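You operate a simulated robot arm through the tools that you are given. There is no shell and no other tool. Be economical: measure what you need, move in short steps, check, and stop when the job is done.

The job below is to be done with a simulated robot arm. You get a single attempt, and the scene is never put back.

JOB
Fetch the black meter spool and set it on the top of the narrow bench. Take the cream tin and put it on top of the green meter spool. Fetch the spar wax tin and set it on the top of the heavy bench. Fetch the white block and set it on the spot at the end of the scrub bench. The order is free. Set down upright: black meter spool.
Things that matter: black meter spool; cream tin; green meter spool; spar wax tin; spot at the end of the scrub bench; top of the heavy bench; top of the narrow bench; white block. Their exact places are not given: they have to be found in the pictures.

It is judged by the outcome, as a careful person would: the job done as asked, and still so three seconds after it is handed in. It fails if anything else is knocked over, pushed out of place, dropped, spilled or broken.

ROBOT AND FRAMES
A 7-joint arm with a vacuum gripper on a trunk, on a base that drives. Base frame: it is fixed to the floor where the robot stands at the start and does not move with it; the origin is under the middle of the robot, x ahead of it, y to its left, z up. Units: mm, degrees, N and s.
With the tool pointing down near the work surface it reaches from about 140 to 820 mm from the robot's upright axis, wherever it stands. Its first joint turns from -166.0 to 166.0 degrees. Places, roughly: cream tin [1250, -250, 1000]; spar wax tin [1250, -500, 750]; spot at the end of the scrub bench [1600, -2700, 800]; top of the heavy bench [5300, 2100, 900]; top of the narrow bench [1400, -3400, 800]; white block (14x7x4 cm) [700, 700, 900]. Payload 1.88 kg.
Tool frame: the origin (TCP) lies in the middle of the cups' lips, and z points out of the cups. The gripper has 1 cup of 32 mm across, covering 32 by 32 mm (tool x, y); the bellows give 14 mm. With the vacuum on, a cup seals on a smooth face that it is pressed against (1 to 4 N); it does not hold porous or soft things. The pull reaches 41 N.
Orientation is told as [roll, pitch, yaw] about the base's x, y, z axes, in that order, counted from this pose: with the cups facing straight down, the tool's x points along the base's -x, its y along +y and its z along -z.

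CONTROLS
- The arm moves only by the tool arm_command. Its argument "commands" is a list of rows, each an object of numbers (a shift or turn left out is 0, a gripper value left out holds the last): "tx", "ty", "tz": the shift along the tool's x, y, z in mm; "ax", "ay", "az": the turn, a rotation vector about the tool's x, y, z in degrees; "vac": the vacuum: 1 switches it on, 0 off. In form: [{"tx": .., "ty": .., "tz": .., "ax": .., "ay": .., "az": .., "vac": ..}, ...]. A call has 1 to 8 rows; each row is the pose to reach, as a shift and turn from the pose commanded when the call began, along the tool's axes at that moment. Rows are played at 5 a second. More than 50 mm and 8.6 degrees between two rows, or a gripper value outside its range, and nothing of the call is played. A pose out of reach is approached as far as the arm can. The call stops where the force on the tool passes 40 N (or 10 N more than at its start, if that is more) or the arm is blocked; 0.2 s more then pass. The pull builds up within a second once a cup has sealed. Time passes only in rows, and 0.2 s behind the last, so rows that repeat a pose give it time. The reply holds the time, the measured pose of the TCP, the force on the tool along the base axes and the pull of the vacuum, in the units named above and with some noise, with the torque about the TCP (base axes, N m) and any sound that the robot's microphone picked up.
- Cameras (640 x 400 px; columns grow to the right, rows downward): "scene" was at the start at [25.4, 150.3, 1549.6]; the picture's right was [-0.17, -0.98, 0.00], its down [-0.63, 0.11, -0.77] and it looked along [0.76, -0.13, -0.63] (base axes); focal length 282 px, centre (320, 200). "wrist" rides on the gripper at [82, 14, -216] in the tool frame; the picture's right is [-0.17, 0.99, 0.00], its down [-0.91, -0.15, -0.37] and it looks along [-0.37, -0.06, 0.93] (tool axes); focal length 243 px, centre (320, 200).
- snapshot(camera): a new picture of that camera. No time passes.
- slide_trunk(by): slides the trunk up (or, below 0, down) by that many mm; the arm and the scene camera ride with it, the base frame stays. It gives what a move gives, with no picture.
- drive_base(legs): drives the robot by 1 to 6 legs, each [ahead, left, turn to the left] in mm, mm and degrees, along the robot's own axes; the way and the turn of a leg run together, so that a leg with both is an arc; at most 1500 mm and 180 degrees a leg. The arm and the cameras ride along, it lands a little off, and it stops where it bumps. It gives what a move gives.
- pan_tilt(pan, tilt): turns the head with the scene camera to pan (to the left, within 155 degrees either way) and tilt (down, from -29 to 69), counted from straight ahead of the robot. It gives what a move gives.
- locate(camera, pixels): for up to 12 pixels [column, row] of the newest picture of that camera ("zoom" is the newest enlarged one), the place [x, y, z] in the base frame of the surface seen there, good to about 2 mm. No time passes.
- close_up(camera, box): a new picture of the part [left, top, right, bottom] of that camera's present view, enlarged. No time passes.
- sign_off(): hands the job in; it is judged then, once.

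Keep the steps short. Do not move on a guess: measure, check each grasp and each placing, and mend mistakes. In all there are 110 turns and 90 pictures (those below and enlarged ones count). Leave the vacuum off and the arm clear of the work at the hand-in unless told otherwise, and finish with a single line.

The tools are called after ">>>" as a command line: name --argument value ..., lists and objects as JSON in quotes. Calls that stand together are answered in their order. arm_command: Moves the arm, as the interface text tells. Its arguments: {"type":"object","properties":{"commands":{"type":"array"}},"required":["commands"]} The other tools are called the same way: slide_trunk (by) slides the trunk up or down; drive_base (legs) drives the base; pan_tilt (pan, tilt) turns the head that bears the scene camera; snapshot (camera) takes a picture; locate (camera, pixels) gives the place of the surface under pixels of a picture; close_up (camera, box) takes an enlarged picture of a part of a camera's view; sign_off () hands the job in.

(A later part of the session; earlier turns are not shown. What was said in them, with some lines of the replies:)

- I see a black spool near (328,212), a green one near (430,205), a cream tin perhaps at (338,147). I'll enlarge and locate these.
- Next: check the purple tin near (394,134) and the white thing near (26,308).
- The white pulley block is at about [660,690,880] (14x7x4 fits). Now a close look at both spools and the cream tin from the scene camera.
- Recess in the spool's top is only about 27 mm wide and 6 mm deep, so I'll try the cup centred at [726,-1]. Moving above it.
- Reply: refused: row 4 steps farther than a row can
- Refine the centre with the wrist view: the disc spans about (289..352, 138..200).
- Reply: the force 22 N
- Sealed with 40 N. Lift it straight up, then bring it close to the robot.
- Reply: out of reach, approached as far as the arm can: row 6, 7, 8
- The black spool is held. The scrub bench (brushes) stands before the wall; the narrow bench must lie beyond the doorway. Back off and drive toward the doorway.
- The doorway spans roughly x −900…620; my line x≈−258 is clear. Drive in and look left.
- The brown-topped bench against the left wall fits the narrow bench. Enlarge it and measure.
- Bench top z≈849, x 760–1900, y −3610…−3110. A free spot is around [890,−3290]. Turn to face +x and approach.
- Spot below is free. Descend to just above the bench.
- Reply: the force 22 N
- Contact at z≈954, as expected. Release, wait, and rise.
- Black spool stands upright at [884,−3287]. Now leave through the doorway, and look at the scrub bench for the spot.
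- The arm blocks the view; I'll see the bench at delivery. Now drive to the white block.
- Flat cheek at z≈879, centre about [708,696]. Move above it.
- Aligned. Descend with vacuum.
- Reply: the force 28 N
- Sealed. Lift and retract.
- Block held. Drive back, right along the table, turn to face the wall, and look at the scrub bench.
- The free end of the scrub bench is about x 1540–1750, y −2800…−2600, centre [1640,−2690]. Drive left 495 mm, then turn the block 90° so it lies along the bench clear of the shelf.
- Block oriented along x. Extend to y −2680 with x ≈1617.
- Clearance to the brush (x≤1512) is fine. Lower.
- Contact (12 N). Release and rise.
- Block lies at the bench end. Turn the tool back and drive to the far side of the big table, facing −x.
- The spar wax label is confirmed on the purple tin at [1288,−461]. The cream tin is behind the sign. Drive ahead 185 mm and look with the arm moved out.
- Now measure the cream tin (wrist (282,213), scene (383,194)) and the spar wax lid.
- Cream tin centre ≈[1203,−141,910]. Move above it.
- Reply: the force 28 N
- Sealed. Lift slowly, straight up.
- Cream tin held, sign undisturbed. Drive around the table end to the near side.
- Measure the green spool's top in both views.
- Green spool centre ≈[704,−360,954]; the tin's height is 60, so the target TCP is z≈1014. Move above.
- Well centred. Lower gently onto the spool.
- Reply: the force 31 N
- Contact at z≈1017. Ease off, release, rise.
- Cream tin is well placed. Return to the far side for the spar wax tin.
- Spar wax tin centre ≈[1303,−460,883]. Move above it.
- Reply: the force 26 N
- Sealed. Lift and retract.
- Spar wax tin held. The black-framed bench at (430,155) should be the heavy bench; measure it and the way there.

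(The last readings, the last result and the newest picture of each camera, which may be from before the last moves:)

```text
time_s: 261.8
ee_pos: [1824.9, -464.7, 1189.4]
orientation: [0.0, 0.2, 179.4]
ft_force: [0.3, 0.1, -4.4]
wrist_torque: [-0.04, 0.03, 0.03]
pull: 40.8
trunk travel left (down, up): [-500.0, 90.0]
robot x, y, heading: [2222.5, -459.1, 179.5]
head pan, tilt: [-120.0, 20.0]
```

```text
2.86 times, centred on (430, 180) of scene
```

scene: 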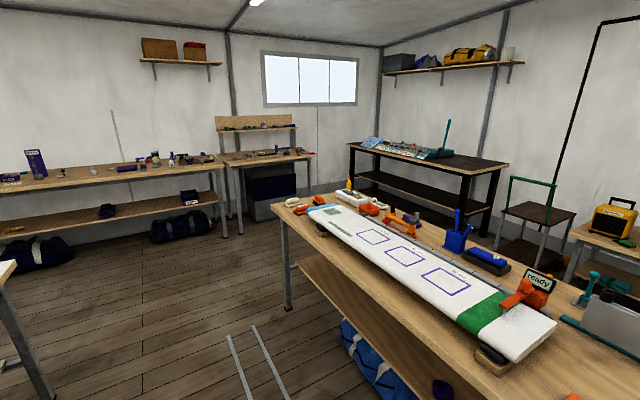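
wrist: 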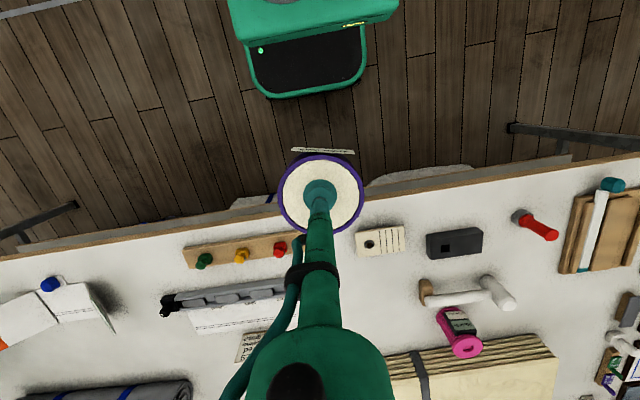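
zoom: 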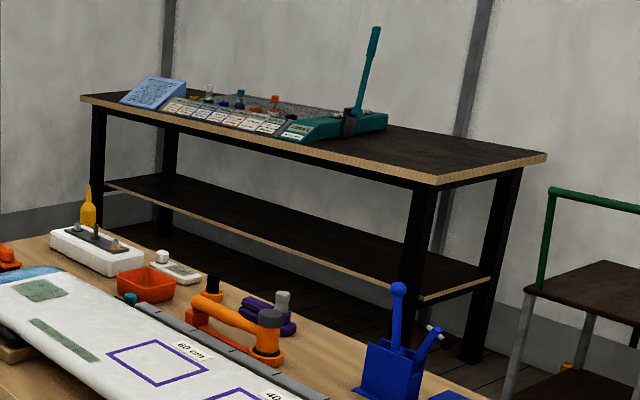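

Heavy bench top ≈ z 899, x 4960–5600, y 1000–3100, with its right part free. Turn to face +x and drive to y≈1950.

>>> drive_base --legs '[[0, 0, -179.5], [0, 1200, 0], [0, 1200, 0]]'

>>> pan_tilt --pan -5 --tilt 25

>>> snapshot --camera "scene"

```text
time_s: 280.8
ee_pos: [2607.5, 1955.5, 1189.4]
orientation: [0.1, 0.0, 1.1]
ft_force: [0.1, -0.8, -4.3]
wrist_torque: [-0.01, 0.03, 0.03]
pull: 40.6
trunk travel left (down, up): [-500.0, 90.0]
robot x, y, heading: [2206.7, 1934.8, 1.0]
head pan, tilt: [-120.0, 20.0]
```

```text
time_s: 282.8
ee_pos: [2607.1, 1955.9, 1188.9]
orientation: [0.0, 0.2, 1.0]
ft_force: [-1.1, 0.0, -4.0]
wrist_torque: [-0.03, 0.03, 0.01]
pull: 40.2
trunk travel left (down, up): [-500.0, 90.0]
robot x, y, heading: [2211.2, 1938.0, 1.0]
head pan, tilt: [-5.0, 25.0]
```

```text
21 pictures are left
```

scene: 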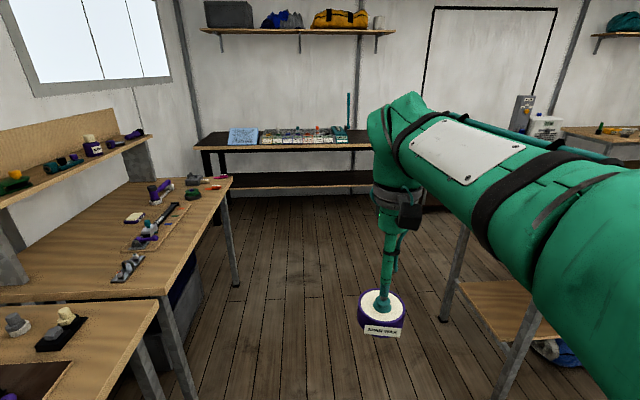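

>>> locate --camera "scene" --pixels '[[155, 305], [232, 178], [190, 395], [238, 285], [445, 318], [465, 235], [270, 210], [290, 300], [205, 150], [365, 148], [330, 142]]'

```text
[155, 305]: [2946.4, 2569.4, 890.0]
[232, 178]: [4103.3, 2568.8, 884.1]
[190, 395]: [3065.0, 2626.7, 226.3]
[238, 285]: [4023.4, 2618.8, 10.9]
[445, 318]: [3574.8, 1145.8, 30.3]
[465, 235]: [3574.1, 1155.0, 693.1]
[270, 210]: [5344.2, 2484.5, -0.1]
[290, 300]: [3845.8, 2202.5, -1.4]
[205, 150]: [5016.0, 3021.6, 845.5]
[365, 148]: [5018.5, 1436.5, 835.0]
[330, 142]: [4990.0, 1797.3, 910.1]
```

Passage is y 1155–2569; go through the middle, then right.

>>> drive_base --legs '[[1100, -80, -1], [1050, 0, 0], [0, -550, 0]]'

>>> pan_tilt --pan 5 --tilt 40

>>> snapshot --camera "scene"

>>> locate --camera "scene" --pixels '[[320, 200], [320, 250], [320, 150], [250, 200], [380, 200], [420, 250], [300, 180]]'

```text
time_s: 296.2
ee_pos: [4774.5, 1327.3, 1189.4]
orientation: [-0.1, 0.2, -0.2]
ft_force: [0.6, -0.2, -3.8]
wrist_torque: [-0.05, 0.0, 0.01]
pull: 40.6
trunk travel left (down, up): [-500.0, 90.0]
robot x, y, heading: [4376.7, 1316.7, -0.5]
head pan, tilt: [-5.0, 25.0]
```

```text
time_s: 297.0
ee_pos: [4774.7, 1327.3, 1189.0]
orientation: [0.0, 0.2, -0.1]
ft_force: [-0.2, -0.2, -4.9]
wrist_torque: [-0.01, 0.03, -0.02]
pull: 40.3
trunk travel left (down, up): [-500.0, 90.0]
robot x, y, heading: [4377.9, 1316.2, -0.3]
head pan, tilt: [5.0, 40.0]
```

```text
20 pictures are left
```

scene: 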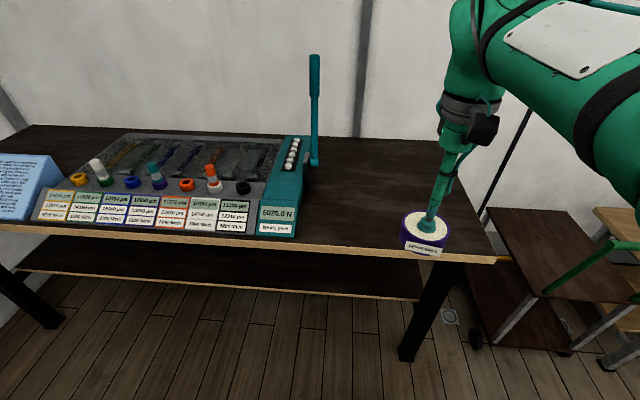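

```text
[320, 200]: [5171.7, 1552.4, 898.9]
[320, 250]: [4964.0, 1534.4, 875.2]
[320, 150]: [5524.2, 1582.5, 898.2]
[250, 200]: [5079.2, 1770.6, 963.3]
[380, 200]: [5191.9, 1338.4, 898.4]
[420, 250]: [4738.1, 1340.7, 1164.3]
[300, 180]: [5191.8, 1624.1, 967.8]
```

Free spot at [5150,1335,898.5]. Drive 100 ahead, then extend and lower.

>>> drive_base --legs '[[100, 0, 0]]'

>>> arm_command --commands '[{"tx": -45}, {"tx": -90}, {"tx": -135, "tz": 10}, {"tx": -180, "tz": 30}, {"tx": -220, "tz": 55}, {"tx": -255, "tz": 85}, {"tx": -275, "tz": 125}, {"tx": -275, "tz": 170}]'

>>> snapshot --camera "scene"

```text
time_s: 298.2
ee_pos: [4873.6, 1327.5, 1188.7]
orientation: [0.1, 0.2, -0.1]
ft_force: [0.1, 0.4, -4.7]
wrist_torque: [0.01, 0.0, -0.01]
pull: 41.0
trunk travel left (down, up): [-500.0, 90.0]
robot x, y, heading: [4479.8, 1316.3, 0.1]
head pan, tilt: [5.0, 40.0]
```

```text
time_s: 300.0
ee_pos: [5150.4, 1326.1, 1017.6]
orientation: [0.0, 0.1, -0.1]
ft_force: [-0.4, 0.2, -3.8]
wrist_torque: [0.02, 0.03, 0.03]
pull: 41.3
trunk travel left (down, up): [-500.0, 90.0]
robot x, y, heading: [4477.5, 1311.8, 0.2]
head pan, tilt: [5.0, 40.0]
```

```text
19 pictures are left
```

scene: 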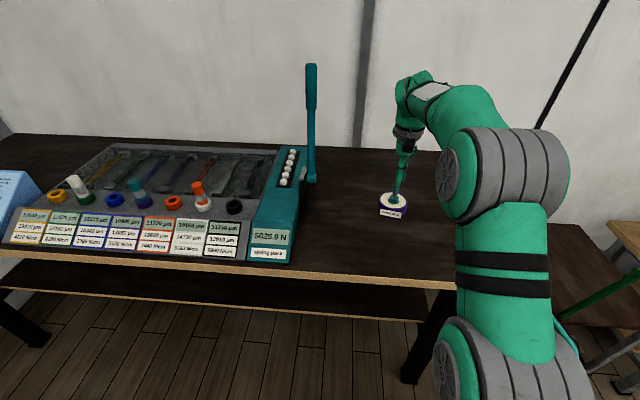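

>>> arm_command --commands '[{"tz": 40}, {"tz": 65}, {"tz": 75}, {"tz": 79}, {"tz": 82}, {"tz": 84}, {"tz": 86}]'

```text
time_s: 301.6
ee_pos: [5149.2, 1326.2, 935.4]
orientation: [0.0, -0.1, -0.1]
ft_force: [-3.2, -0.6, 10.5]
wrist_torque: [-0.03, 0.04, -0.02]
pull: 40.6
trunk travel left (down, up): [-500.0, 90.0]
robot x, y, heading: [4479.2, 1316.1, -0.0]
head pan, tilt: [5.0, 40.0]
```

Contact. Release and rise, then retract and check.

>>> arm_command --commands '[{"tz": 1, "vac": 0}, {"tz": 1}, {"tz": 1}, {"tz": 1}, {"tz": 0}, {"tz": -10}, {"tz": -50}, {"tz": -95}]'

>>> arm_command --commands '[{"tz": -40}, {"tz": -75, "tx": 30}, {"tz": -100, "tx": 70}, {"tz": -120, "tx": 115}, {"tz": -140, "tx": 160}, {"tz": -150, "tx": 205}, {"tz": -150, "tx": 250}, {"tz": -150, "tx": 280}]'

>>> snapshot --camera "scene"

>>> snapshot --camera "wrist"

```text
time_s: 303.4
ee_pos: [5147.9, 1327.5, 1027.4]
orientation: [-0.1, 0.1, -0.1]
ft_force: [-0.5, -0.6, 0.5]
wrist_torque: [-0.05, 0.0, 0.0]
pull: 0.2
trunk travel left (down, up): [-500.0, 90.0]
robot x, y, heading: [4473.2, 1314.2, -0.1]
head pan, tilt: [5.0, 40.0]
```

```text
time_s: 305.2
ee_pos: [4868.9, 1328.3, 1177.4]
orientation: [0.0, 0.2, 0.0]
ft_force: [-0.8, -0.5, 0.2]
wrist_torque: [0.01, -0.02, -0.02]
pull: 0.0
trunk travel left (down, up): [-500.0, 90.0]
robot x, y, heading: [4477.4, 1316.4, 0.1]
head pan, tilt: [5.0, 40.0]
```

```text
18 pictures are left
```

scene: 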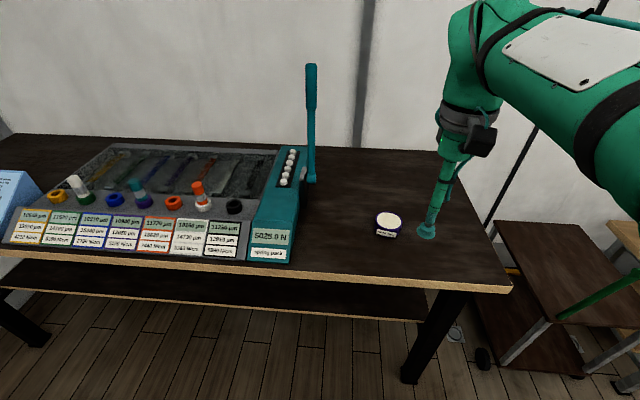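

```text
17 pictures are left
```

wrist: 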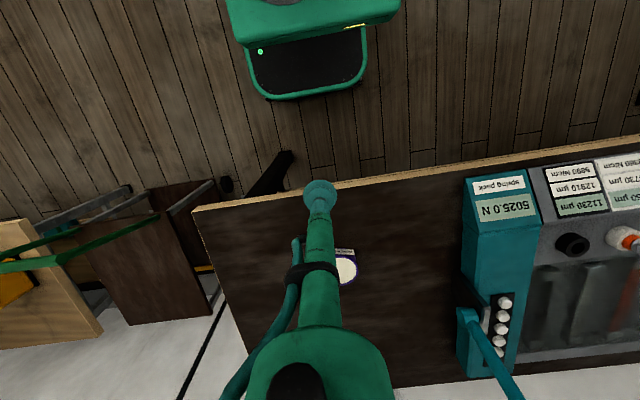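

The spar wax tin stands on the heavy bench. The other three placings were checked when made, the vacuum is off, and I'll back off slightly and hand in.

>>> drive_base --legs '[[-200, 0, 0]]'

>>> sign_off

```text
time_s: 306.8
ee_pos: [4669.3, 1325.7, 1177.8]
orientation: [-0.1, 0.2, 0.0]
ft_force: [0.5, 0.4, 0.0]
wrist_torque: [0.0, -0.03, -0.01]
pull: 0.0
trunk travel left (down, up): [-500.0, 90.0]
robot x, y, heading: [4281.1, 1316.1, -0.4]
head pan, tilt: [5.0, 40.0]
```

```text
The job is handed in.
```

All four items are placed and the job is handed in: the black meter spool upright on the narrow bench, the cream tin on the green meter spool, the spar wax tin on the heavy bench, and the white block at the free far end of the scrub bench, where I saw no marked spot and went by the given coordinates.
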